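You operate a simulated robot arm through the tools that you are given. There is no shell and no other tool. Be economical: measure what you need, move in short steps, check, and stop when the job is done.

You run a simulated robot arm. Do the job below in one go: nothing can be reset, and whatever is moved stays where it is left.

JOB
Put things in order on the dining table top. At the end: the pink cup stands where the cream cloth stood; the green peg stands where the pink cup stood; the yellow caramel pod stands on top of the white yogurt tub (marked "PLAIN YOGURT"); the cream cloth stands where the yellow caramel pod stood; the white napkin is on the purple plate; whatever was shut is shut again. Leave all else as you found it, and nothing knocked over.

The check looks at the end state, three seconds after you hand in, the way a careful person would. Anything else that was tipped, shoved, dropped, spilled or broken makes it a failure. Flat cloth is picked up by pressing the open fingertips on it (5 to 10 N) and closing them slowly along it; thin cloth reads only 2 to 8 mm in the jaws.

ROBOT AND FRAMES
A 7-joint arm with a two-finger parallel gripper, fixed in place. Base frame: the origin is at the foot of the arm, x ahead of it, y to its left, z up; the work surface is at about z = 0.75. Units: m, degrees, N and s.
With the tool pointing down near the work surface it reaches from about 0.2 to 0.68 m from the base axis. Its first joint turns from -66.0 to 66.0 degrees. Payload 2.4 kg.
The tool frame sits at the grasp point between the pads (the TCP): z along the fingers, y along the line on which they close. The tips reach 0.03 m beyond it. The gripper opens to 0.094 m. The fingers are 0.028 m wide and 0.01 m thick; the gripper's body (0.05 by 0.096 m) begins 0.055 m behind the TCP.
Orientation is told as [roll, pitch, yaw] about the base's x, y, z axes, in that order, counted from this pose: with the fingers straight down and closing along the base's y, the tool's x points along the base's -x, its y along +y and its z along -z.

CONTROLS
- The arm moves only by the tool send_rows. Its argument "targets" is a list that holds one entry, the list of rows, each a list of 7 numbers: the shift along the tool's x, y, z in units of 50 mm (1.0 is 50 mm), then the turn, a rotation vector about the tool's x, y, z in units of 8 degrees (1.0 is 8 degrees), then the gripper command, from -1 (fully open) to 1 (shut), values between in proportion. In form: [[[tx, ty, tz, wx, wy, wz, claw], ...]]. A call has 1 to 20 rows; each row shifts and turns the commanded pose from where the row before left it, along the tool's axes as they then stand. A call with a number of a shift or a turn outside -1 to 1 is refused whole. A row lasts 0.2 s, in which the tool goes at most 0.05 m and 8.6 degrees; a call with a longer step from one row to the next is refused whole, and so is a gripper value outside its range. Where a pose cannot be reached the arm comes as near as it can. A force on the tool above 40 N (or 10 N above the force at the start of the call, whichever is more), or a blocked arm, ends the call early, and 0.2 s more pass. Each finger travels about 0.153 m/s and halts on what it meets, pressing with about 29 N; the grip force reading is that of the motor and also rises with nothing between the fingers. The clock runs only during rows and for 0.2 s after the last one: add rows that do not move to give the fingers time. It gives the time, the measured TCP pose, the force on the tool (base axes), the opening and the grip force at its end, in the units of the frame above (readings bear some noise).
- Cameras (640 x 400 px; columns grow to the right, rows downward): "scene" is fixed at [0.0164, 0.4492, 1.4457]; the picture's right is [-0.85, -0.53, 0.00], its down [-0.30, 0.48, -0.83] and it looks along [0.44, -0.70, -0.56] (base axes); focal length 349 px, centre (320, 200). "wrist" rides on the gripper at [-0.037, 0, -0.058] in the tool frame; the picture's right is [0.00, -1.00, 0.00], its down [0.97, 0.00, -0.24] and it looks along [0.24, 0.00, 0.97] (tool axes); focal length 218 px, centre (320, 200). There is no depth. A picture from a camera that has moved, and an enlarged one, comes with that camera's place and axes in the base frame and with its lens. The place of the scene camera against the robot may be out by one fixed shift of up to 0.025 m in any direction.
- camera(camera): a new picture of that camera. The clock stands still meanwhile.
- enlarge(camera, box): a new picture of the part [left, top, right, bottom] of that camera's present view, enlarged. The clock stands still meanwhile.
- job_done(): hands the job in; it is judged then, once.

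Work in short steps. Places have to be worked out from the pictures, the camera data and where the tool is seen: move nearer, look again, correct. Check each grasp and each placing, and mend what went wrong. You have 120 turns and 84 pictures in all, those below and enlarged ones among them. Open the gripper and draw the arm clear of the work before you hand the job in, unless the task says otherwise; then end with one line.

The tools are called after "Emit:" as a command line: name --argument value ..., lists and objects as JSON in quotes. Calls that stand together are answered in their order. send_rows: Moves the arm, as the interface text tells. Its arguments: {"type":"object","properties":{"targets":{"type":"array","items":{"type":"array","items":{"type":"array","items":{"type":"number"}}}}},"required":["targets"]} The other tools are called the same way: camera (camera) takes a picture; enlarge (camera, box) takes an enlarged picture of a part of a camera's view; job_done () hands the job in.

At the start:

```text
time_s: 0.0
position: [0.3198, -0.1416, 1.0996]
orientation: [0.0, 0.0, 0.1]
force: [0.4, -0.2, 0.1]
opening: 0.0942
finger_force: 0.1
```

scene: 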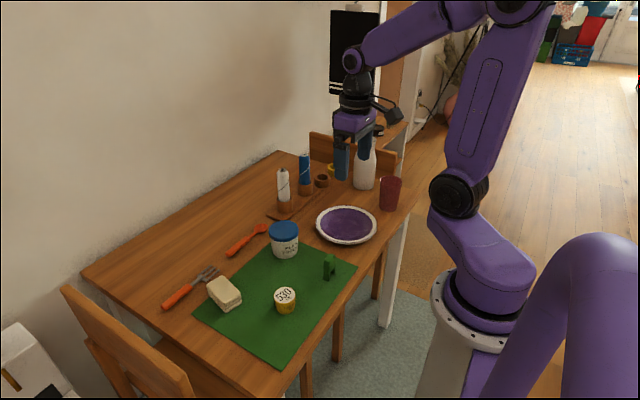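
wrist: 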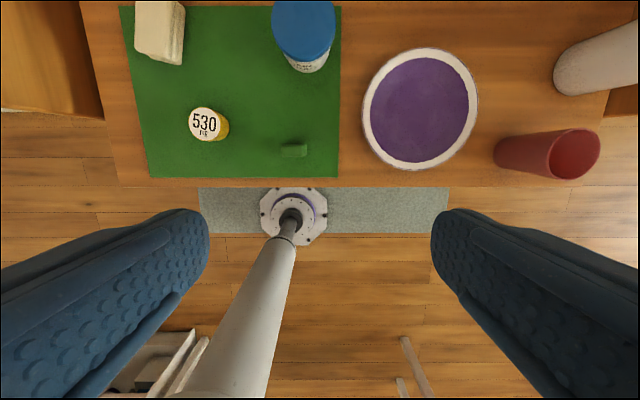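

I'll look closer at the table to identify the items.

Emit:
enlarge --camera "scene" --box '[240, 120, 430, 240]'

Emit:
enlarge --camera "scene" --box '[150, 210, 370, 350]'

```text
3.33 times, centred on (335, 180) of scene
camera zoom: at [0.0164, 0.4492, 1.4457], right [-0.85, -0.53, 0.0], down [-0.3, 0.48, -0.83], along [0.44, -0.7, -0.56], focal length 1164 px, centre (270, 267)
```

zoom: 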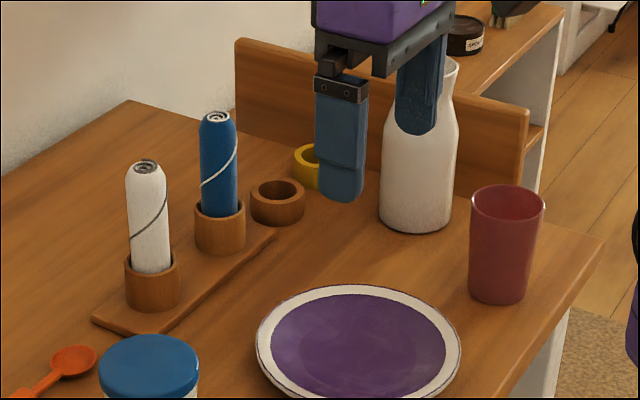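

```text
2.86 times, centred on (260, 280) of scene
camera zoom: at [0.0164, 0.4492, 1.4457], right [-0.85, -0.53, 0.0], down [-0.3, 0.48, -0.83], along [0.44, -0.7, -0.56], focal length 998 px, centre (491, -29)
```

zoom: 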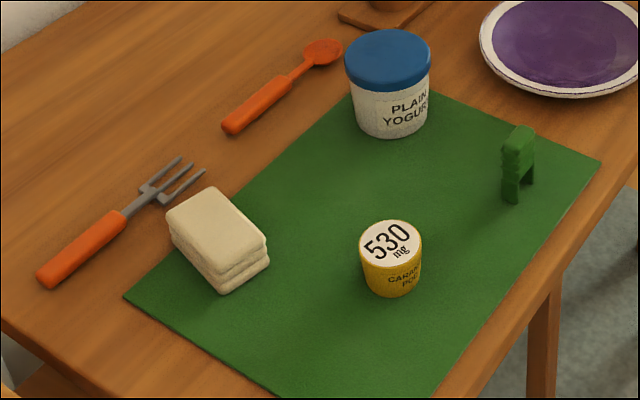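

The white rolled napkin stands in a wooden holder; the pod sits at about (0.392, 0.042) and the tub at about (0.50, -0.12). I move above the pod to look from nearer.

Emit:
send_rows --targets '[[[-0.242, 0.612, 0.5, 0, 0, 0, -1], [-0.242, 0.612, 0.5, 0, 0, 0, -1], [-0.242, 0.612, 0.5, 0, 0, 0, -1], [-0.242, 0.612, 0.5, 0, 0, 0, -1], [-0.242, 0.612, 0.5, 0, 0, 0, -1], [-0.242, 0.612, 0.5, 0, 0, 0, -1], [0, 0, 0, 0, 0, 0, -1], [0, 0, 0, 0, 0, 0, -1]]]'

Emit:
camera --camera "wrist"

```text
time_s: 1.8
position: [0.392, 0.0418, 0.9491]
orientation: [0.0, -0.1, -0.1]
force: [-0.1, -0.1, -0.6]
opening: 0.0942
finger_force: 0.2
```

```text
79 pictures are left
camera wrist: at [0.4299, 0.0418, 1.0073], right [0.0, -1.0, 0.0], down [-0.97, 0.0, 0.24], along [-0.24, 0.0, -0.97], focal length 218 px, centre (320, 200)
```

wrist: 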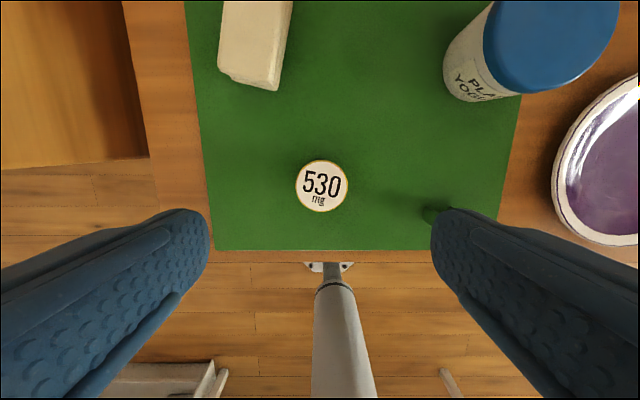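

Two views agree: pod at (0.392, 0.040), top about z 0.795. I go down on it and close.

Emit:
send_rows --targets '[[[0, -0.03, 0.8, 0, 0, 0, -1], [0, 0, 0.8, 0, 0, 0, -1], [0, 0, 0.8, 0, 0, 0, -1], [0, 0, 0.4, 0, 0, 0, -1], [0, 0, 0.43, 0, 0, 0, -1], [0, 0, 0, 0, 0, 0, -1], [0, 0, 0, 0, 0, 0, -0.2], [0, 0, 0, 0, 0, 0, 0], [0, 0, 0, 0, 0, 0, 0.2], [0, 0, 0, 0, 0, 0, 0.3], [0, 0, 0, 0, 0, 0, 0.3]]]'

Emit:
camera --camera "wrist"

```text
time_s: 4.2
position: [0.3923, 0.0403, 0.7876]
orientation: [0.0, 0.1, 0.0]
force: [0.8, 0.1, 0.2]
opening: 0.0503
finger_force: 29.3
```

```text
78 pictures are left
camera wrist: at [0.4292, 0.0406, 0.8452], right [0.0, -1.0, 0.0], down [-0.97, 0.0, 0.24], along [-0.24, 0.0, -0.97], focal length 218 px, centre (320, 200)
```

wrist: 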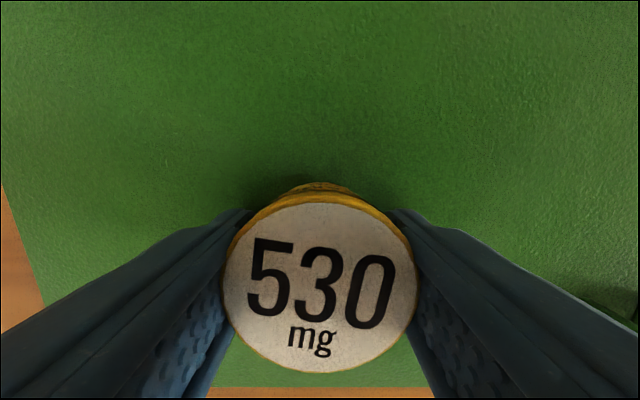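

Pod is held (50 mm). I lift and move toward the tub to measure its lid.

Emit:
send_rows --targets '[[[0, 0, -0.8, 0, 0, 0, 0.3], [0, 0, -0.8, 0, 0, 0, 0.3], [0, 0, -0.8, 0, 0, 0, 0.3], [0, 0, -0.8, 0, 0, 0, 0.3], [-0.25, -0.8, 0, 0, 0, 0, 0.3], [-0.25, -0.8, 0, 0, 0, 0, 0.3], [-0.25, -0.8, 0, 0, 0, 0, 0.3], [-0.25, -0.8, 0, 0, 0, 0, 0.3], [0, 0, 0, 0, 0, 0, 0.3]]]'

Emit:
camera --camera "wrist"

Emit:
camera --camera "scene"

```text
time_s: 6.2
position: [0.4431, -0.1189, 0.9468]
orientation: [0.0, -0.1, -0.1]
force: [0.2, 0.3, -0.7]
opening: 0.0503
finger_force: 29.2
```

```text
77 pictures are left
camera wrist: at [0.4809, -0.1176, 1.0047], right [0.0, -1.0, 0.0], down [-0.97, 0.0, 0.24], along [-0.24, 0.0, -0.97], focal length 218 px, centre (320, 200)
```

wrist: 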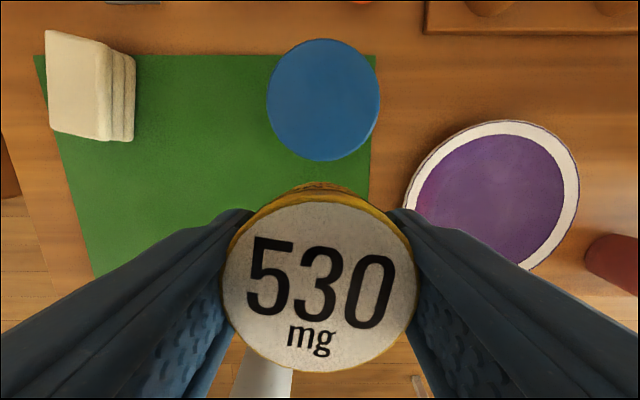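

```text
76 pictures are left
```

scene: 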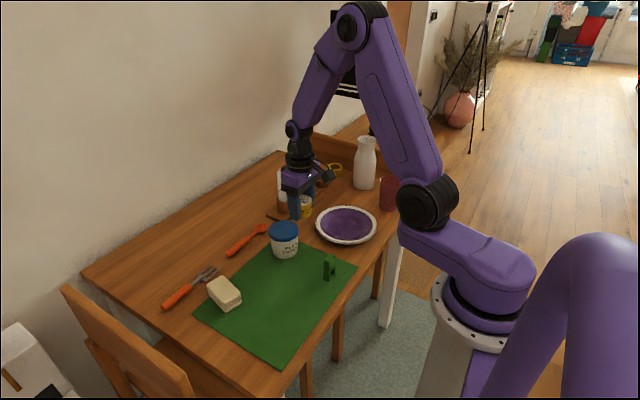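

Lid centre works out to (0.514, -0.120), top at about z 0.831; the pod base is about 36 mm below TCP. I move over it and lower to just above the lid.

Emit:
send_rows --targets '[[[-0.7, -0.02, 0, 0, 0, 0, 0.3], [-0.7, 0, 0, 0, 0, 0, 0.3], [0, 0, 0.7, 0, 0, 0, 0.3], [0, 0, 0.7, 0, 0, 0, 0.3], [0, 0, 0, 0, 0, 0, 0.3]]]'

Emit:
enlarge --camera "scene" --box '[230, 160, 350, 270]'

Emit:
camera --camera "wrist"

```text
time_s: 7.4
position: [0.5144, -0.121, 0.879]
orientation: [0.0, 0.1, 0.0]
force: [0.0, 0.5, -0.2]
opening: 0.0501
finger_force: 29.1
```

```text
3.64 times, centred on (290, 215) of scene
camera zoom: at [0.0165, 0.4492, 1.4457], right [-0.85, -0.53, 0.0], down [-0.3, 0.48, -0.83], along [0.44, -0.7, -0.56], focal length 1270 px, centre (429, 146)
```

zoom: 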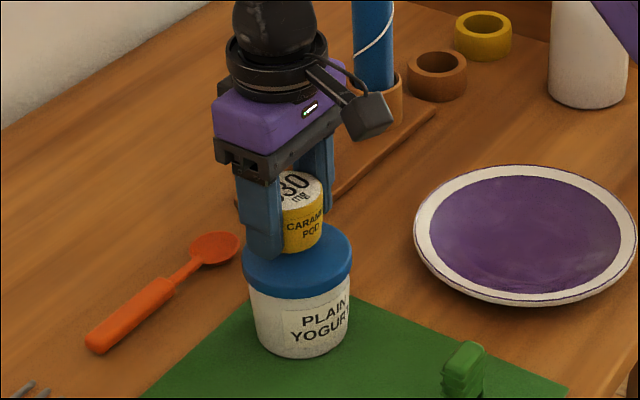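

```text
74 pictures are left
camera wrist: at [0.552, -0.1202, 0.938], right [0.0, -1.0, 0.0], down [-0.97, 0.0, 0.24], along [-0.24, 0.0, -0.97], focal length 218 px, centre (320, 200)
```

wrist: 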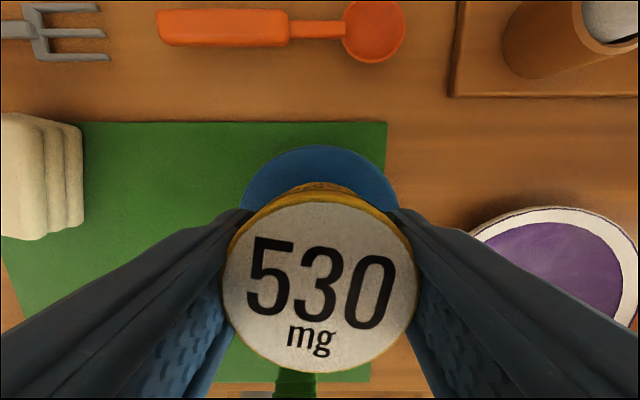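

Aligned over the lid. I lower in small steps and read the force.

Emit:
send_rows --targets '[[[0.03, 0, 0.08, 0, 0, 0, 0.3], [0, 0, 0.06, 0, 0, 0, 0.3], [0, 0, 0.04, 0, 0, 0, 0.3], [0, 0, 0, 0, 0, 0, 0.3]]]'

```text
time_s: 8.4
position: [0.5115, -0.1209, 0.8698]
orientation: [0.0, 0.0, 0.0]
force: [0.4, 0.1, 0.2]
opening: 0.0501
finger_force: 28.8
```

No contact yet; I go on in 1.5 mm steps.

Emit:
send_rows --targets '[[[0, 0, 0.03, 0, 0, 0, 0.3], [0, 0, 0.03, 0, 0, 0, 0.3], [0, 0, 0, 0, 0, 0, 0.3]]]'

```text
time_s: 9.2
position: [0.5109, -0.1193, 0.8663]
orientation: [0.0, 0.0, 0.1]
force: [0.1, -0.4, -0.3]
opening: 0.0498
finger_force: 29.1
```

Emit:
send_rows --targets '[[[0, 0, 0.03, 0, 0, 0, 0.3], [0, 0, 0.03, 0, 0, 0, 0.3], [0, 0, 0, 0, 0, 0, 0.3]]]'

Emit:
enlarge --camera "scene" --box '[260, 190, 320, 250]'

```text
time_s: 10.0
position: [0.5118, -0.1195, 0.865]
orientation: [-0.1, -0.3, 0.0]
force: [-3.8, 1.8, 24.9]
opening: 0.0496
finger_force: 28.4
```

```text
6.67 times, centred on (290, 220) of scene
camera zoom: at [0.016, 0.4494, 1.4457], right [-0.85, -0.53, 0.0], down [-0.3, 0.48, -0.83], along [0.44, -0.7, -0.56], focal length 2329 px, centre (520, 67)
```

zoom: 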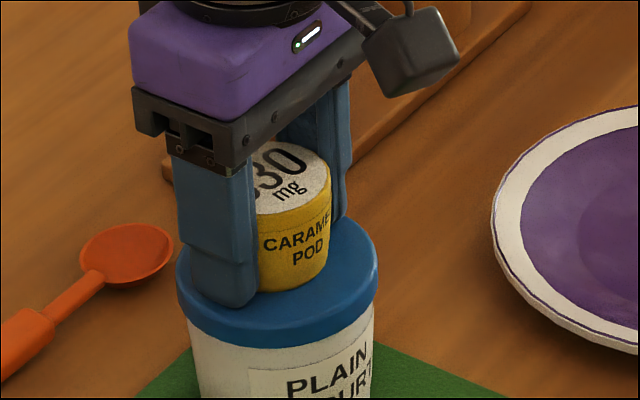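

Contact at z 0.865. I ease off the press, open, and rise.

Emit:
send_rows --targets '[[[0, 0, -0.025, 0, 0, 0, 0.3], [0, 0, 0, 0, 0, 0, 0.3], [0, 0, 0, 0, 0, 0, 0], [0, 0, 0, 0, 0, 0, -0.3], [0, 0, 0, 0, 0, 0, -0.6], [0, 0, 0, 0, 0, 0, -0.8], [0, 0, -0.3, 0, 0, 0, -0.8], [0, 0, -0.8, 0, 0, 0, -0.8], [0, 0, -0.8, 0, 0, 0, -0.8], [0, 0, 0, 0, 0, 0, -0.8]]]'

Emit:
camera --camera "wrist"

```text
time_s: 12.2
position: [0.5094, -0.1218, 0.9608]
orientation: [0.0, 0.1, -0.1]
force: [0.2, -0.2, -0.1]
opening: 0.0846
finger_force: 0.0
```

```text
72 pictures are left
camera wrist: at [0.548, -0.1217, 1.0185], right [0.0, -1.0, 0.0], down [-0.97, 0.0, 0.24], along [-0.24, 0.0, -0.97], focal length 218 px, centre (320, 200)
```

wrist: 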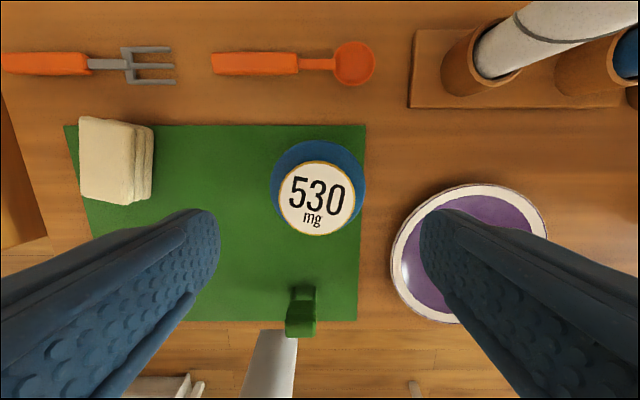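

Pod stands centred on the lid. Next the cream cloth (about (0.53, 0.10)); I move above it to measure.

Emit:
send_rows --targets '[[[0, 0.88, 0, 0, 0, 0, -1], [0, 0.88, 0, 0, 0, 0, -1], [0, 0.88, 0, 0, 0, 0, -1], [0, 0.88, 0, 0, 0, 0, -1], [-0.1, 0.88, 0.3, 0, 0, 0, -1], [0, 0, 0, 0, 0, 0, -1]]]'

Emit:
camera --camera "wrist"

Emit:
enlarge --camera "scene" --box '[190, 255, 260, 325]'

```text
time_s: 13.6
position: [0.5156, 0.1004, 0.9443]
orientation: [0.0, 0.0, -0.1]
force: [-0.7, 0.1, 0.0]
opening: 0.0941
finger_force: 0.0
```

```text
71 pictures are left
camera wrist: at [0.5546, 0.1011, 1.0023], right [0.0, -1.0, 0.0], down [-0.97, 0.0, 0.24], along [-0.24, 0.0, -0.97], focal length 218 px, centre (320, 200)
```

wrist: 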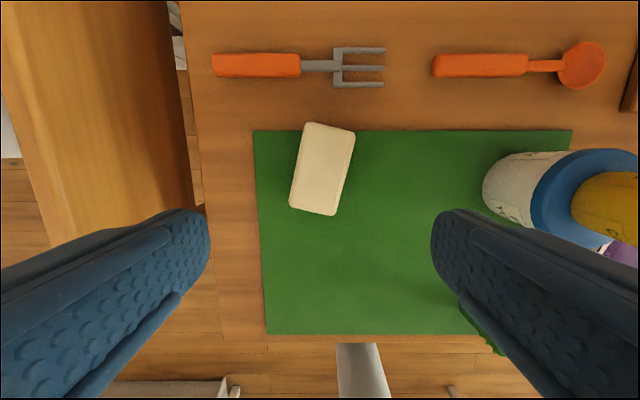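

```text
5.71 times, centred on (225, 290) of scene
camera zoom: at [0.0164, 0.4493, 1.4457], right [-0.85, -0.53, 0.0], down [-0.3, 0.48, -0.83], along [0.44, -0.7, -0.56], focal length 1996 px, centre (863, -314)
```

zoom: 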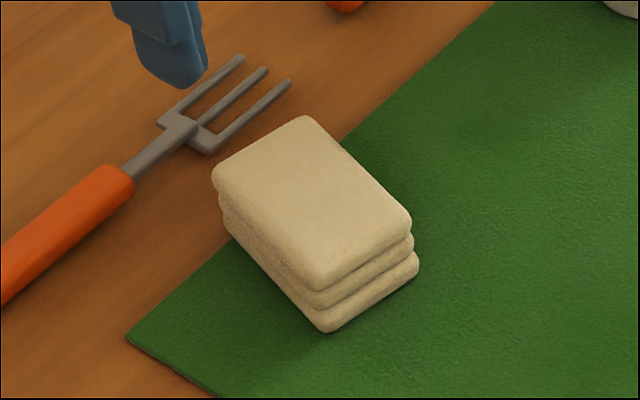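

The cloth is a folded block centred (0.534, 0.099), yaw about -12°, 47×86 mm, top z about 0.785. I line up and go down.

Emit:
send_rows --targets '[[[-0.37, -0.03, 0, 0, 0, 0, -1], [0, 0, 0, 0, 0, 0.77, -1], [0, 0, 0, 0, 0, 0.77, -1], [0, 0, 0.8, 0, 0, 0, -1], [0, 0, 0.8, 0, 0, 0, -1], [0, 0, 0.4, 0, 0, 0, -1], [0, 0, 0, 0, 0, 0, -1]]]'

Emit:
camera --camera "wrist"

```text
time_s: 15.2
position: [0.5361, 0.0986, 0.8449]
orientation: [0.0, 0.0, -12.4]
force: [0.6, -0.5, 0.6]
opening: 0.0939
finger_force: 0.1
```

```text
69 pictures are left
camera wrist: at [0.5732, 0.0908, 0.9027], right [-0.21, -0.98, 0.0], down [-0.95, 0.21, 0.24], along [-0.23, 0.05, -0.97], focal length 218 px, centre (320, 200)
```

wrist: 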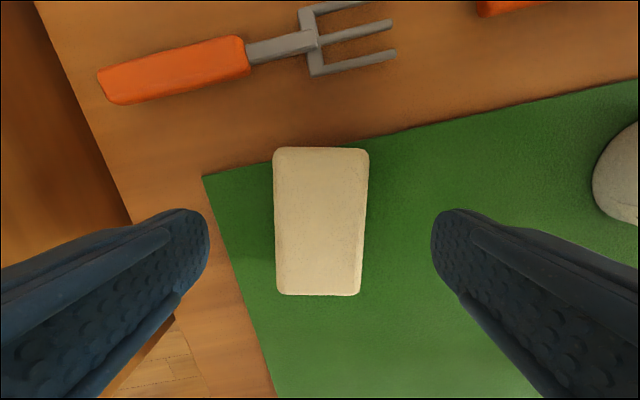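

Aligned. Down to z 0.784 and close gradually to about 40 mm.

Emit:
send_rows --targets '[[[0, 0, 0.6, 0, 0, 0, -1], [0, 0, 0.4, 0, 0, 0, -1], [0, 0, 0.2, 0, 0, 0, -1], [0, 0, 0, 0, 0, 0, -0.5], [0, 0, 0, 0, 0, 0, -0.2], [0, 0, 0, 0, 0, 0, 0], [0, 0, 0, 0, 0, 0, 0.1], [0, 0, 0, 0, 0, 0, 0.2], [0, 0, 0, 0, 0, 0, 0.2]]]'

Emit:
camera --camera "wrist"

```text
time_s: 17.2
position: [0.5345, 0.0992, 0.7849]
orientation: [0.0, 0.0, -12.4]
force: [1.5, -1.0, 2.6]
opening: 0.0537
finger_force: 29.0
```

```text
68 pictures are left
camera wrist: at [0.5724, 0.0914, 0.8427], right [-0.21, -0.98, 0.0], down [-0.95, 0.21, 0.24], along [-0.23, 0.05, -0.97], focal length 218 px, centre (320, 200)
```

wrist: 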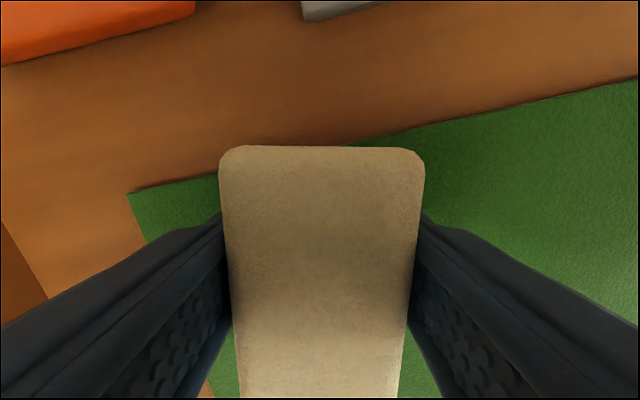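

Cloth is held. I lift and carry it over the pod's old spot (0.392, 0.040).

Emit:
send_rows --targets '[[[0, 0, -0.8, 0, 0, 0, 0.2], [0, 0, -0.8, 0, 0, 0, 0.2], [0.623, -0.439, 0, 0, 0, 0, 0.2], [0.623, -0.439, 0, 0, 0, 0, 0.2], [0.623, -0.439, 0, 0, 0, 0, 0.2], [0.623, -0.439, 0, 0, 0, 0, 0.2], [0, 0, 0.7, 0, 0, 0, 0.2], [0, 0, 0.7, 0, 0, 0, 0.2], [0, 0, 0, 0, 0, 0, 0.2]]]'

Emit:
enlarge --camera "scene" --box '[190, 220, 370, 340]'

```text
time_s: 19.2
position: [0.3912, 0.0403, 0.7952]
orientation: [0.0, 0.0, -12.4]
force: [0.4, 0.0, -0.4]
opening: 0.0536
finger_force: 28.5
```

```text
3.33 times, centred on (280, 280) of scene
camera zoom: at [0.0165, 0.4492, 1.4457], right [-0.85, -0.53, 0.0], down [-0.3, 0.48, -0.83], along [0.44, -0.7, -0.56], focal length 1164 px, centre (453, -67)
```

zoom: 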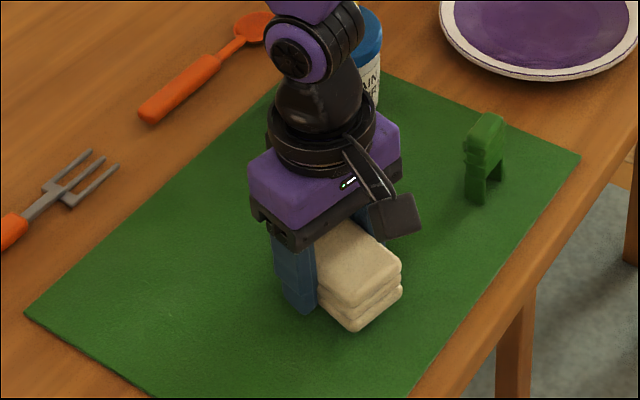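

All layers are held. I lower the last 10 mm and release.

Emit:
send_rows --targets '[[[-0.03, 0, 0.12, 0, 0, 0, 0.2], [0, 0, 0.06, 0, 0, 0, 0.2], [0, 0, 0.02, 0, 0, 0, 0.2], [0, 0, 0, 0, 0, 0, 0.2]]]'

```text
time_s: 20.2
position: [0.3946, 0.0393, 0.7843]
orientation: [-0.1, 0.1, -12.4]
force: [-0.2, 0.1, 5.3]
opening: 0.0533
finger_force: 29.1
```

Emit:
send_rows --targets '[[[0, 0, 0, 0, 0, 0, 0], [0, 0, 0, 0, 0, 0, -0.4], [0, 0, 0, 0, 0, 0, -0.8], [0, 0, 0, 0, 0, 0, -1], [0, 0, -0.4, 0, 0, 0, -1], [0, 0, -0.9, 0, 0, 0, -1], [0, 0, -0.9, 0, 0, 0, -1], [0, 0, -0.9, 0, 0, 0, -1], [0, 0, 0, 0, 0, 0, -1]]]'

Emit:
camera --camera "wrist"

```text
time_s: 22.2
position: [0.3958, 0.0373, 0.9398]
orientation: [-0.1, -0.1, -12.4]
force: [0.4, -0.5, 0.1]
opening: 0.094
finger_force: 0.1
```

```text
66 pictures are left
camera wrist: at [0.4327, 0.0304, 0.997], right [-0.21, -0.98, 0.0], down [-0.95, 0.21, 0.24], along [-0.24, 0.05, -0.97], focal length 218 px, centre (320, 200)
```

wrist: 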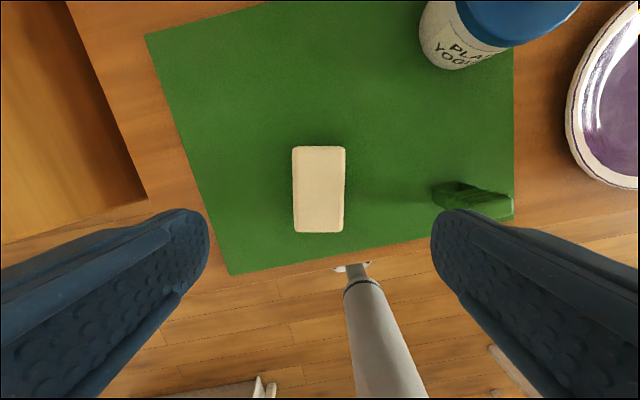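

Cloth sits at (0.390, 0.039). Now I go up, turn back to zero yaw and travel toward the cup to measure it.

Emit:
send_rows --targets '[[[0, 0, -0.5, 0, 0, -0.775, -1], [0, 0, -0.5, 0, 0, -0.775, -1], [0.07, -0.87, -0.05, 0, 0, 0, -1], [0.07, -0.87, -0.05, 0, 0, 0, -1], [0.07, -0.87, -0.05, 0, 0, 0, -1], [0.07, -0.87, -0.05, 0, 0, 0, -1], [0.07, -0.87, -0.05, 0, 0, 0, -1], [0.07, -0.87, 0, 0, 0, 0, -1], [0.07, -0.87, 0, 0, 0, 0, -1], [0.07, -0.87, 0, 0, 0, 0, -1], [0.07, -0.87, 0, 0, 0, 0, -1], [0.07, -0.87, 0, 0, 0, 0, -1], [0, 0, 0, 0, 0, 0, -1], [0, 0, 0, 0, 0, 0, -1]]]'

Emit:
camera --camera "wrist"

```text
time_s: 25.2
position: [0.3607, -0.3983, 1.0014]
orientation: [-0.1, 0.0, 0.0]
force: [0.1, -0.2, 0.2]
opening: 0.0941
finger_force: 0.0
```

```text
65 pictures are left
camera wrist: at [0.3988, -0.3978, 1.0597], right [0.0, -1.0, 0.0], down [-0.97, 0.0, 0.24], along [-0.24, 0.0, -0.97], focal length 218 px, centre (320, 200)
```

wrist: 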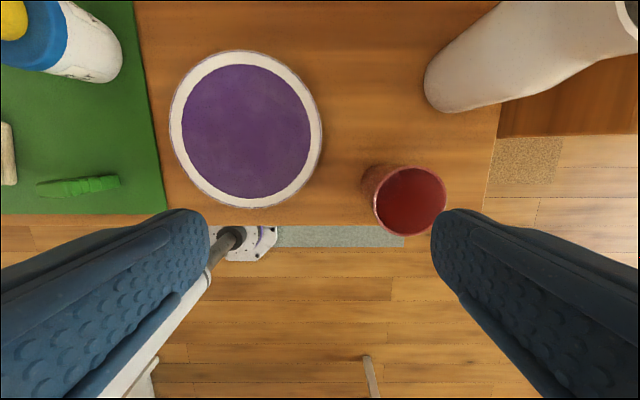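

Cup rim centre (0.348, -0.484), rim z about 0.858, diameter 68 mm. I move over it, then check before going down.

Emit:
send_rows --targets '[[[0.125, -0.86, 0, 0, 0, 0, -1], [0.125, -0.86, 0, 0, 0, 0, -1], [0, 0, 0.8, 0, 0, 0, -1], [0, 0, 0.6, 0, 0, 0, -1], [0, 0, 0, 0, 0, 0, -1]]]'

Emit:
camera --camera "wrist"

```text
time_s: 26.4
position: [0.3467, -0.4829, 0.9311]
orientation: [-0.1, 0.0, 0.1]
force: [0.7, -0.2, -0.3]
opening: 0.0942
finger_force: 0.0
```

```text
64 pictures are left
camera wrist: at [0.386, -0.4823, 0.9895], right [0.0, -1.0, 0.0], down [-0.97, 0.0, 0.24], along [-0.24, 0.0, -0.97], focal length 218 px, centre (320, 200)
```

wrist: 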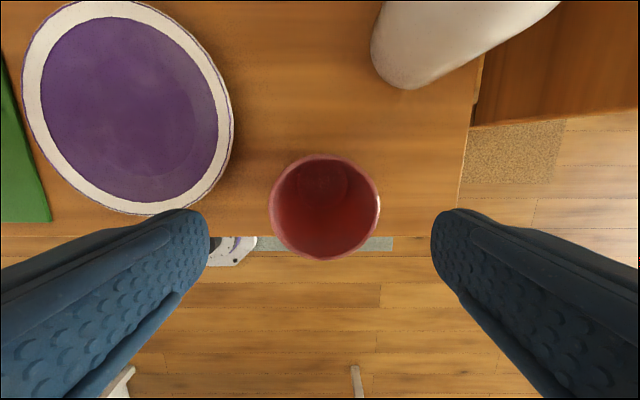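

Well centred and empty. Down to z 0.82 and close gently.

Emit:
send_rows --targets '[[[-0.02, -0.04, 0.8, 0, 0, 0, -1], [0, 0, 0.8, 0, 0, 0, -1], [0, 0, 0.6, 0, 0, 0, -1], [0, 0, 0, 0, 0, 0, -1], [0, 0, 0, 0, 0, 0, -0.7], [0, 0, 0, 0, 0, 0, -0.5], [0, 0, 0, 0, 0, 0, -0.4], [0, 0, 0, 0, 0, 0, -0.3], [0, 0, 0, 0, 0, 0, -0.2], [0, 0, 0, 0, 0, 0, -0.2]]]'

Emit:
camera --camera "wrist"

```text
time_s: 28.6
position: [0.3503, -0.4832, 0.8221]
orientation: [0.0, 0.1, 0.1]
force: [-0.3, 0.6, -0.2]
opening: 0.0752
finger_force: 28.9
```

```text
63 pictures are left
camera wrist: at [0.3884, -0.4835, 0.8804], right [0.0, -1.0, 0.0], down [-0.97, 0.0, 0.24], along [-0.24, 0.0, -0.97], focal length 218 px, centre (320, 200)
```

wrist: 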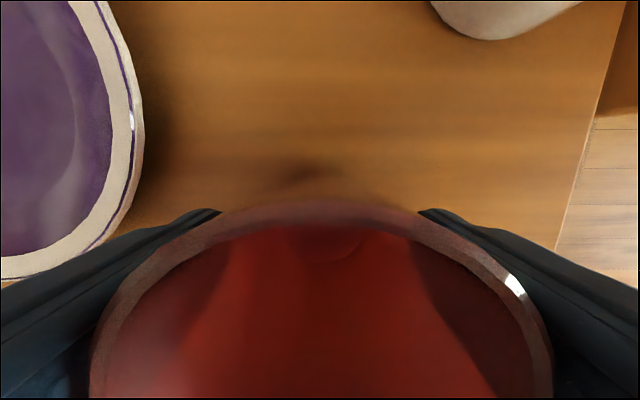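

Cup held (75 mm). I lift it high enough to clear the pod on the tub and carry it over the cloth's old spot (0.533, 0.099).

Emit:
send_rows --targets '[[[0, 0, -0.5, 0, 0, 0, -0.1], [0, 0, -0.9, 0, 0, 0, -0.1], [0, 0, -0.9, 0, 0, 0, -0.1], [0, 0, -0.9, 0, 0, 0, -0.1], [0, 0, -0.9, 0, 0, 0, -0.1], [0, 0, 0, 0, 0, 0, -0.1]]]'

Emit:
camera --camera "scene"

```text
time_s: 30.0
position: [0.3496, -0.4828, 1.0256]
orientation: [0.0, -0.1, 0.0]
force: [0.2, -0.2, -3.1]
opening: 0.075
finger_force: 28.9
```

```text
62 pictures are left
```

scene: 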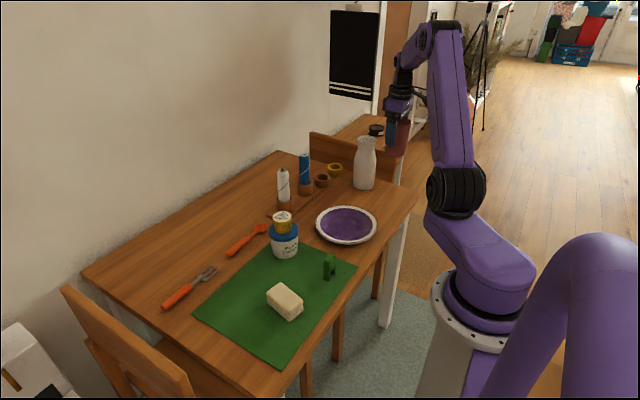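

Cup is lifted cleanly. I carry it across.

Emit:
send_rows --targets '[[[-0.288, 0.895, 0, 0, 0, 0, -0.1], [-0.288, 0.895, 0, 0, 0, 0, -0.1], [-0.288, 0.895, 0, 0, 0, 0, -0.1], [-0.288, 0.895, 0, 0, 0, 0, -0.1], [-0.288, 0.895, 0, 0, 0, 0, -0.1], [-0.288, 0.895, 0, 0, 0, 0, -0.1], [-0.288, 0.895, 0, 0, 0, 0, -0.1], [-0.288, 0.895, 0, 0, 0, 0, -0.1], [-0.288, 0.895, 0, 0, 0, 0, -0.1], [-0.288, 0.895, 0, 0, 0, 0, -0.1], [-0.288, 0.895, 0, 0, 0, 0, -0.1], [-0.288, 0.895, 0, 0, 0, 0, -0.1], [-0.288, 0.895, 0, 0, 0, 0, -0.1], [0, 0, 0, 0, 0, 0, -0.1], [0, 0, 0, 0, 0, 0, -0.1]]]'

Emit:
camera --camera "wrist"

```text
time_s: 33.2
position: [0.5387, 0.0981, 1.0274]
orientation: [0.0, 0.0, 0.1]
force: [-0.8, 0.6, -2.3]
opening: 0.0749
finger_force: 28.2
```

```text
61 pictures are left
camera wrist: at [0.5761, 0.0986, 1.0857], right [0.0, -1.0, 0.0], down [-0.97, 0.0, 0.24], along [-0.24, 0.0, -0.97], focal length 218 px, centre (320, 200)
```

wrist: 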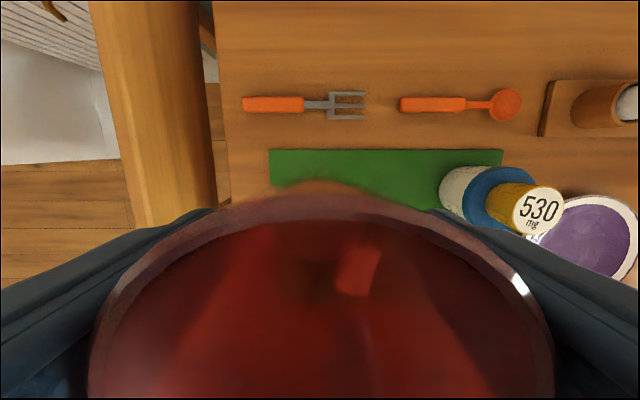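

Over the spot; I lower to just above the mat.

Emit:
send_rows --targets '[[[0.01, 0, 0.9, 0, 0, 0, -0.1], [0, 0, 0.9, 0, 0, 0, -0.1], [0, 0, 0.9, 0, 0, 0, -0.1], [0, 0, 0.9, 0, 0, 0, -0.1], [0, 0, 0.3, 0, 0, 0, -0.1], [0, 0, 0.06, 0, 0, 0, -0.1], [0, 0, 0, 0, 0, 0, -0.1]]]'

Emit:
enlarge --camera "scene" --box '[150, 210, 330, 330]'

```text
time_s: 34.8
position: [0.5355, 0.0981, 0.8287]
orientation: [0.0, 0.0, 0.1]
force: [-0.4, -0.2, -2.9]
opening: 0.0747
finger_force: 28.8
```

```text
3.33 times, centred on (240, 270) of scene
camera zoom: at [0.0165, 0.4492, 1.4457], right [-0.85, -0.53, 0.0], down [-0.3, 0.48, -0.83], along [0.44, -0.7, -0.56], focal length 1164 px, centre (587, -33)
```

zoom: 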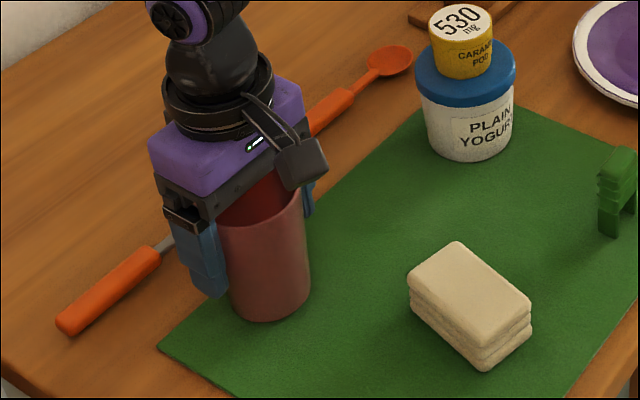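

Almost down; small steps to contact.

Emit:
send_rows --targets '[[[0, 0, 0.06, 0, 0, 0, -0.1], [0, 0, 0.04, 0, 0, 0, -0.1], [0, 0, 0, 0, 0, 0, -0.1]]]'

```text
time_s: 35.6
position: [0.5371, 0.0976, 0.8228]
orientation: [0.0, -0.1, 0.0]
force: [-4.7, -0.1, 16.4]
opening: 0.075
finger_force: 28.9
```

Contact at z 0.823. I ease up slightly, open and rise.

Emit:
send_rows --targets '[[[0, 0, -0.02, 0, 0, 0, -0.1], [0, 0, 0, 0, 0, 0, -0.5], [0, 0, 0, 0, 0, 0, -0.7], [0, 0, 0, 0, 0, 0, -0.9], [0, 0, 0, 0, 0, 0, -1], [0, 0, -0.3, 0, 0, 0, -1], [0, 0, -0.8, 0, 0, 0, -1], [0, 0, -0.9, 0, 0, 0, -1], [0, 0, -0.9, 0, 0, 0, -1], [0, 0, -0.9, 0, 0, 0, -1], [0, 0, 0, 0, 0, 0, -1]]]'

Emit:
camera --camera "wrist"

```text
time_s: 38.0
position: [0.535, 0.0997, 1.0166]
orientation: [0.0, 0.0, 0.0]
force: [0.3, 0.3, 0.0]
opening: 0.0941
finger_force: 0.0
```

```text
59 pictures are left
camera wrist: at [0.5734, 0.1003, 1.0735], right [0.0, -1.0, 0.0], down [-0.97, 0.0, 0.24], along [-0.24, 0.0, -0.97], focal length 218 px, centre (320, 200)
```

wrist: 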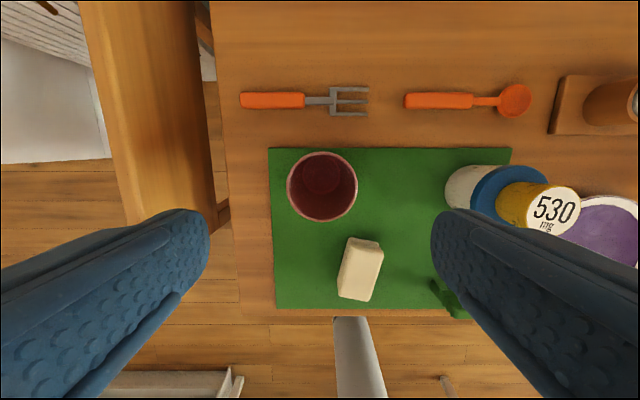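

Cup stands at (0.533, 0.098). Now to above the green peg to measure it.

Emit:
send_rows --targets '[[[0.543, -0.557, 0.19, 0, 0, 0, -1], [0.543, -0.557, 0.19, 0, 0, 0, -1], [0.543, -0.557, 0.19, 0, 0, 0, -1], [0.543, -0.557, 0.19, 0, 0, 0, -1], [0.543, -0.557, 0.19, 0, 0, 0, -1], [0.543, -0.557, 0.19, 0, 0, 0, -1], [0.543, -0.557, 0.19, 0, 0, 0, -1], [0, 0, 0, 0, 0, 0, -1], [0, 0, 0, 0, 0, 0, -1]]]'

Emit:
camera --camera "wrist"

Emit:
enlarge --camera "scene" --box '[290, 230, 370, 300]'

```text
time_s: 40.0
position: [0.3476, -0.0968, 0.9466]
orientation: [0.0, 0.0, 0.1]
force: [-0.3, 0.4, -0.2]
opening: 0.0939
finger_force: 0.0
```

```text
58 pictures are left
camera wrist: at [0.3846, -0.0959, 1.0042], right [0.0, -1.0, 0.0], down [-0.97, 0.0, 0.24], along [-0.24, 0.0, -0.97], focal length 218 px, centre (320, 200)
```

wrist: 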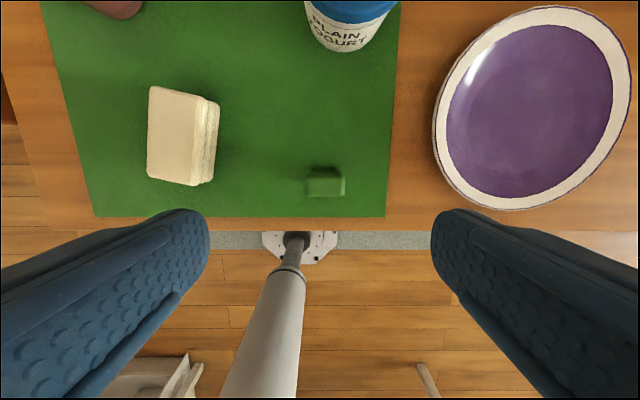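

```text
5.71 times, centred on (330, 265) of scene
camera zoom: at [0.0164, 0.4492, 1.4457], right [-0.85, -0.53, 0.0], down [-0.3, 0.48, -0.83], along [0.44, -0.7, -0.56], focal length 1996 px, centre (263, -171)
```

zoom: 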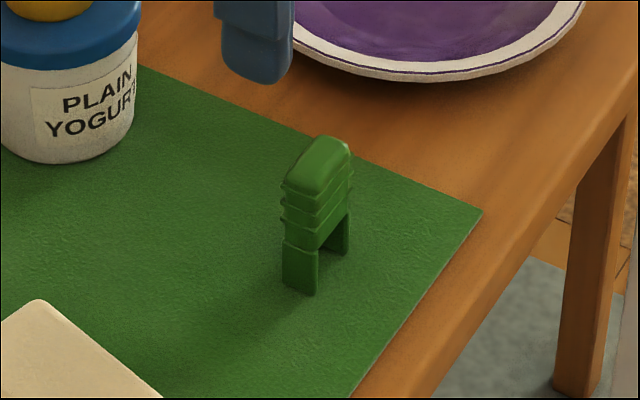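

Peg (about 35×18 mm, 70 mm tall) stands at (0.351, -0.100), aligned with the axes. I go down straddling it along y and close.

Emit:
send_rows --targets '[[[-0.07, -0.06, 0.8, 0, 0, 0, -1], [0, 0, 0.9, 0, 0, 0, -1], [0, 0, 0.8, 0, 0, 0, -1], [0, 0, 0.59, 0, 0, 0, -1], [0, 0, 0, 0, 0, 0, -0.6], [0, 0, 0, 0, 0, 0, -0.2], [0, 0, 0, 0, 0, 0, 0.1], [0, 0, 0, 0, 0, 0, 0.3], [0, 0, 0, 0, 0, 0, 0.4], [0, 0, 0, 0, 0, 0, 0.4]]]'

Emit:
camera --camera "wrist"

```text
time_s: 42.2
position: [0.3494, -0.1007, 0.7928]
orientation: [0.0, 0.1, 0.0]
force: [-0.3, 0.3, 0.3]
opening: 0.0342
finger_force: 28.9
```

```text
56 pictures are left
camera wrist: at [0.3867, -0.0998, 0.8513], right [0.0, -1.0, 0.0], down [-0.97, 0.0, 0.24], along [-0.24, 0.0, -0.97], focal length 218 px, centre (320, 200)
```

wrist: 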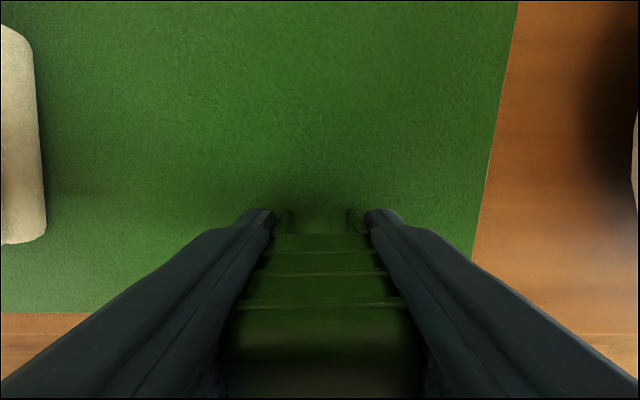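

Peg gripped (34 mm). Lift and carry along -y to the cup's old spot (0.347, -0.485).

Emit:
send_rows --targets '[[[0, 0, -0.5, 0, 0, 0, 0.4], [0, 0, -0.9, 0, 0, 0, 0.4], [0, 0, -0.9, 0, 0, 0, 0.4], [0.01, -0.854, 0, 0, 0, 0, 0.4], [0.01, -0.854, 0, 0, 0, 0, 0.4], [0.01, -0.854, 0, 0, 0, 0, 0.4], [0.01, -0.854, 0, 0, 0, 0, 0.4], [0.01, -0.854, 0, 0, 0, 0, 0.4], [0.01, -0.854, 0, 0, 0, 0, 0.4], [0.01, -0.854, 0, 0, 0, 0, 0.4], [0.01, -0.854, 0, 0, 0, 0, 0.4], [0, -0.854, 0, 0, 0, 0, 0.4], [0, 0, 0, 0, 0, 0, 0.4], [0, 0, 0, 0, 0, 0, 0.4]]]'

Emit:
camera --camera "wrist"

Emit:
camera --camera "scene"

```text
time_s: 45.2
position: [0.3466, -0.485, 0.9062]
orientation: [0.0, 0.1, 0.0]
force: [-0.8, 0.4, 0.9]
opening: 0.0338
finger_force: 29.2
```

```text
55 pictures are left
camera wrist: at [0.3842, -0.485, 0.9643], right [0.0, -1.0, 0.0], down [-0.97, 0.0, 0.24], along [-0.24, 0.0, -0.97], focal length 218 px, centre (320, 200)
```

wrist: 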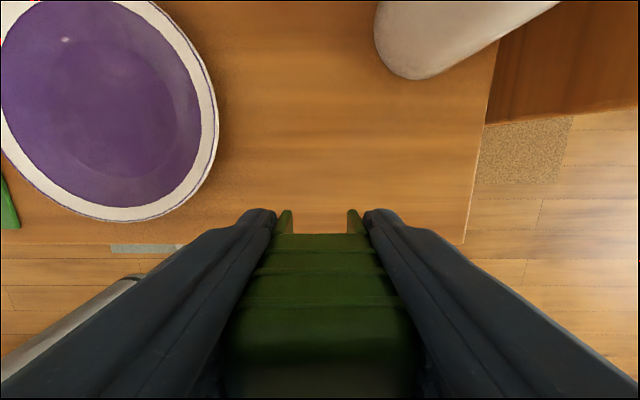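

```text
54 pictures are left
```

scene: 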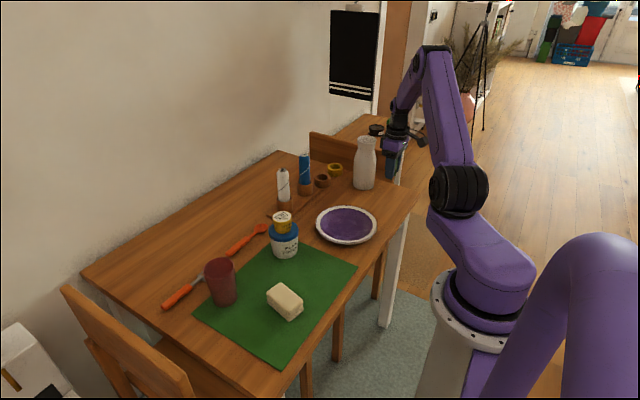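

Over the spot; lower to near the table.

Emit:
send_rows --targets '[[[0, 0, 0.8, 0, 0, 0, 0.4], [0, 0, 0.8, 0, 0, 0, 0.4], [0, 0, 0.5, 0, 0, 0, 0.4], [0, 0, 0.08, 0, 0, 0, 0.4], [0, 0, 0, 0, 0, 0, 0.4]]]'

Emit:
send_rows --targets '[[[0, 0, 0.04, 0, 0, 0, 0.4], [0, 0, 0.03, 0, 0, 0, 0.4], [0, 0, 0, 0, 0, 0, 0.4]]]'

```text
time_s: 46.4
position: [0.3449, -0.4847, 0.7995]
orientation: [0.0, 0.1, 0.0]
force: [0.3, 0.6, -0.5]
opening: 0.0338
finger_force: 29.1
```

```text
time_s: 47.2
position: [0.3464, -0.4842, 0.7969]
orientation: [0.0, 0.0, 0.0]
force: [0.5, -0.4, -0.8]
opening: 0.0335
finger_force: 29.2
```

Emit:
send_rows --targets '[[[0, 0, 0.04, 0, 0, 0, 0.4], [0, 0, 0.03, 0, 0, 0, 0.4], [0, 0, 0, 0, 0, 0, 0.4]]]'

```text
time_s: 48.0
position: [0.3449, -0.4849, 0.7939]
orientation: [0.0, 0.1, 0.0]
force: [0.3, -0.8, -0.3]
opening: 0.0336
finger_force: 29.1
```

Still free (bare table is a little lower than the mat); continue.

Emit:
send_rows --targets '[[[0, 0, 0.03, 0, 0, 0, 0.4], [0, 0, 0.02, 0, 0, 0, 0.4], [0, 0, 0, 0, 0, 0, 0.4]]]'

```text
time_s: 48.8
position: [0.3453, -0.4847, 0.7894]
orientation: [0.1, 0.1, 0.0]
force: [-0.4, -0.3, 0.0]
opening: 0.0336
finger_force: 29.1
```

Emit:
send_rows --targets '[[[0, 0, 0.02, 0, 0, 0, 0.4], [0, 0, 0.02, 0, 0, 0, 0.4], [0, 0, 0, 0, 0, 0, 0.4]]]'

Emit:
enlarge --camera "scene" --box '[360, 140, 430, 220]'

```text
time_s: 49.6
position: [0.3459, -0.4835, 0.7882]
orientation: [0.0, -0.1, -0.1]
force: [-1.2, 0.5, 2.2]
opening: 0.0335
finger_force: 28.7
```

```text
5.00 times, centred on (395, 180) of scene
camera zoom: at [0.0164, 0.4493, 1.4457], right [-0.85, -0.53, 0.0], down [-0.3, 0.48, -0.83], along [0.44, -0.7, -0.56], focal length 1747 px, centre (-55, 300)
```

zoom: 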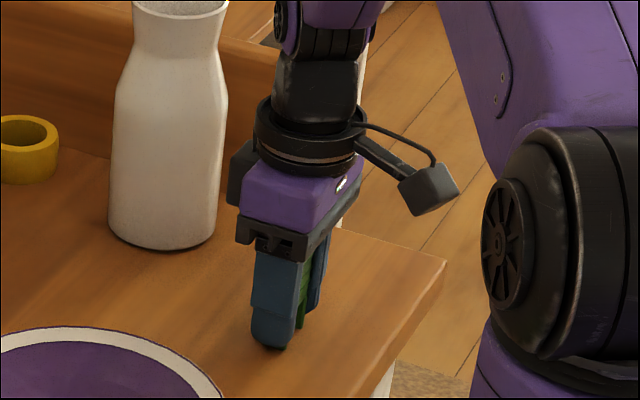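

Light contact begins; one more millimetre to confirm.

Emit:
send_rows --targets '[[[0, 0, 0.02, 0, 0, 0, 0.4], [0, 0, 0, 0, 0, 0, 0.4]]]'

```text
time_s: 50.2
position: [0.3453, -0.4851, 0.7889]
orientation: [-0.1, -0.1, 0.0]
force: [0.0, 2.2, 12.6]
opening: 0.0334
finger_force: 29.0
```

Contact. Ease 1 mm, open, check it stands before drawing up.

Emit:
send_rows --targets '[[[0, 0, -0.02, 0, 0, 0, 0.4], [0, 0, 0, 0, 0, 0, 0.2], [0, 0, 0, 0, 0, 0, 0], [0, 0, 0, 0, 0, 0, -0.4], [0, 0, 0, 0, 0, 0, -0.8], [0, 0, -0.3, 0, 0, 0, -1], [0, 0, -0.8, 0, 0, 0, -1], [0, 0, -0.9, 0, 0, 0, -1], [0, 0, -0.9, 0, 0, 0, -1], [0, 0, -0.9, 0, 0, 0, -1], [0, 0, 0, 0, 0, 0, -1]]]'

Emit:
camera --camera "wrist"

Emit:
enlarge --camera "scene" --box '[360, 140, 430, 220]'

```text
time_s: 52.6
position: [0.3462, -0.4838, 0.9769]
orientation: [0.0, 0.0, 0.0]
force: [0.6, 0.9, 0.2]
opening: 0.094
finger_force: 0.1
```

```text
52 pictures are left
camera wrist: at [0.3843, -0.4834, 1.0357], right [0.0, -1.0, 0.0], down [-0.97, 0.0, 0.24], along [-0.24, 0.0, -0.97], focal length 218 px, centre (320, 200)
```

wrist: 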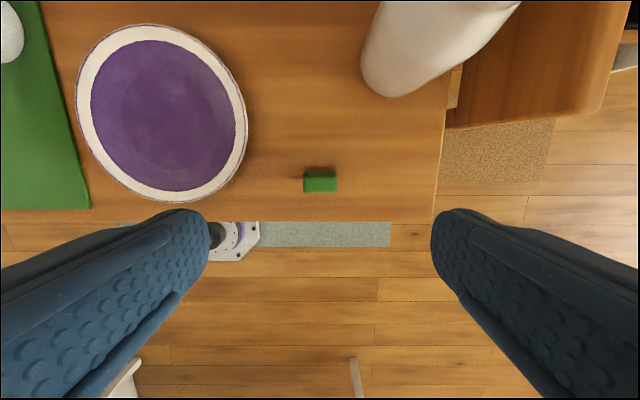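

```text
5.00 times, centred on (395, 180) of scene
camera zoom: at [0.0164, 0.4492, 1.4457], right [-0.85, -0.53, 0.0], down [-0.3, 0.48, -0.83], along [0.44, -0.7, -0.56], focal length 1747 px, centre (-55, 300)
```

zoom: 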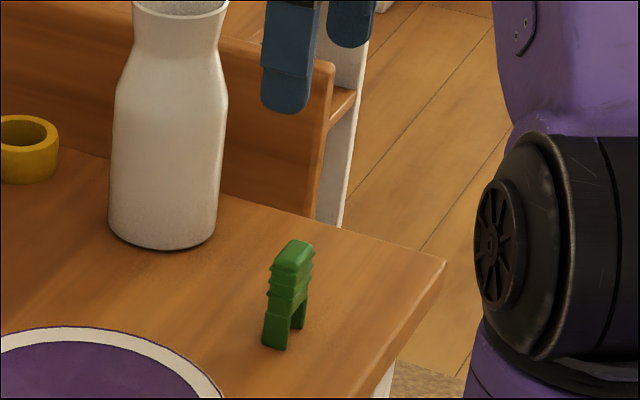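

Peg stands on the cup's spot. Now the white napkin: I rise and move toward it to measure.

Emit:
send_rows --targets '[[[0, 0, -0.95, 0, 0, 0, -1], [0, 0, -0.95, 0, 0, 0, -1], [-0.4, 0.84, 0, 0, 0, 0, -1], [-0.4, 0.84, 0, 0, 0, 0, -1], [-0.4, 0.84, 0, 0, 0, 0, -1], [-0.4, 0.84, 0, 0, 0, 0, -1], [-0.4, 0.84, 0, 0, 0, 0, -1], [0, 0, 0, 0, 0, 0, -1], [0, 0, 0, 0, 0, 0, -1]]]'

Emit:
camera --camera "wrist"

Emit:
enlarge --camera "scene" --box '[250, 140, 350, 230]'

```text
time_s: 54.6
position: [0.4459, -0.2745, 1.0727]
orientation: [0.0, 0.1, -0.1]
force: [0.2, -1.1, -0.8]
opening: 0.0943
finger_force: 0.1
```

```text
50 pictures are left
camera wrist: at [0.4848, -0.2731, 1.131], right [0.0, -1.0, 0.0], down [-0.97, 0.0, 0.24], along [-0.24, 0.0, -0.97], focal length 218 px, centre (320, 200)
```

wrist: 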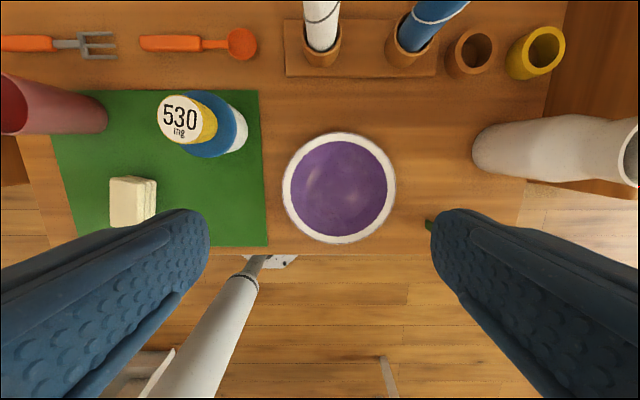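

```text
4.44 times, centred on (300, 185) of scene
camera zoom: at [0.0164, 0.4493, 1.4457], right [-0.85, -0.53, 0.0], down [-0.3, 0.48, -0.83], along [0.44, -0.7, -0.56], focal length 1553 px, centre (409, 267)
```

zoom: 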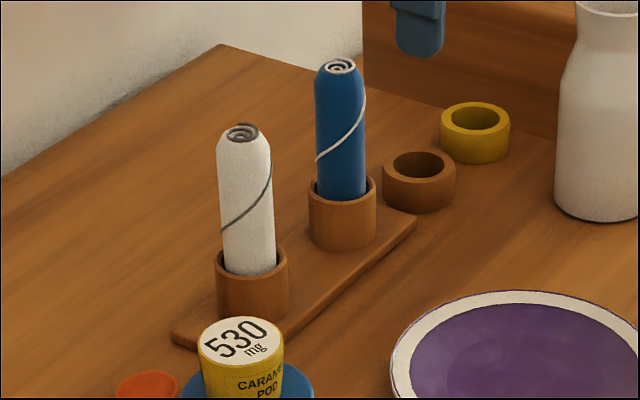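

Napkin axis y ≈ -0.275, x ≈ 0.61. I move nearer at a height above its top (≈0.92) and look.

Emit:
send_rows --targets '[[[-0.76, 0, 0.2, 0, 0, 0, -1], [-0.76, 0, 0.2, 0, 0, 0, -1], [-0.76, 0, 0.2, 0, 0, 0, -1], [0, 0, 0, 0, 0, 0, -1], [0, 0, 0, 0, 0, 0, -1]]]'

Emit:
camera --camera "wrist"

```text
time_s: 55.8
position: [0.5579, -0.2743, 1.0424]
orientation: [0.0, 0.1, 0.0]
force: [0.9, 0.2, -0.3]
opening: 0.094
finger_force: 0.0
```

```text
48 pictures are left
camera wrist: at [0.597, -0.2743, 1.1007], right [0.0, -1.0, 0.0], down [-0.97, 0.0, 0.24], along [-0.24, 0.0, -0.97], focal length 218 px, centre (320, 200)
```

wrist: 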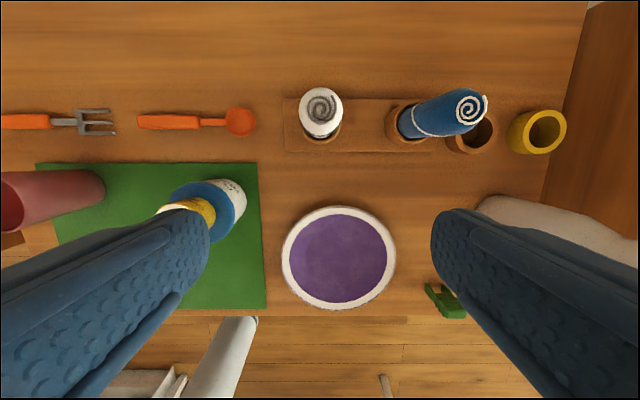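

Napkin axis at about (0.628, -0.275), top ≈0.915, diameter ≈35 mm. I move over it at this height and see whether the arm reaches.

Emit:
send_rows --targets '[[[-0.7, -0.02, 0, 0, 0, 0, -1], [-0.68, 0, 0, 0, 0, 0, -1], [0, 0, 0.5, 0, 0, 0, -1], [0, 0, 0.5, 0, 0, 0, -1], [0, 0, 0, 0, 0, 0, -1], [0, 0, 0, 0, 0, 0, -1]]]'

Emit:
camera --camera "wrist"

```text
time_s: 57.2
position: [0.6264, -0.2747, 0.9928]
orientation: [0.0, 0.0, 0.0]
force: [-0.2, -0.3, 0.2]
opening: 0.0942
finger_force: 0.0
```

```text
47 pictures are left
camera wrist: at [0.6651, -0.2732, 1.0511], right [0.0, -1.0, 0.0], down [-0.97, 0.0, 0.24], along [-0.24, 0.0, -0.97], focal length 218 px, centre (320, 200)
```

wrist: 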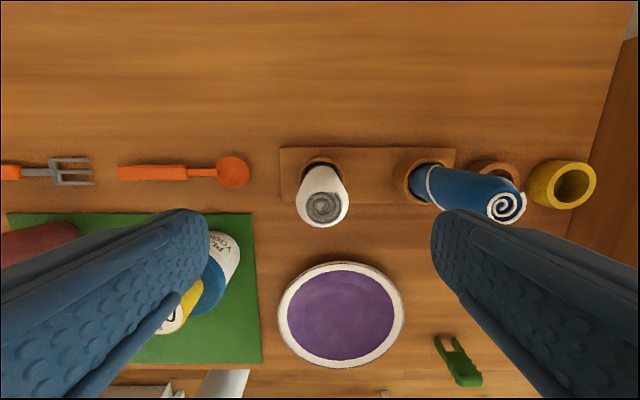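

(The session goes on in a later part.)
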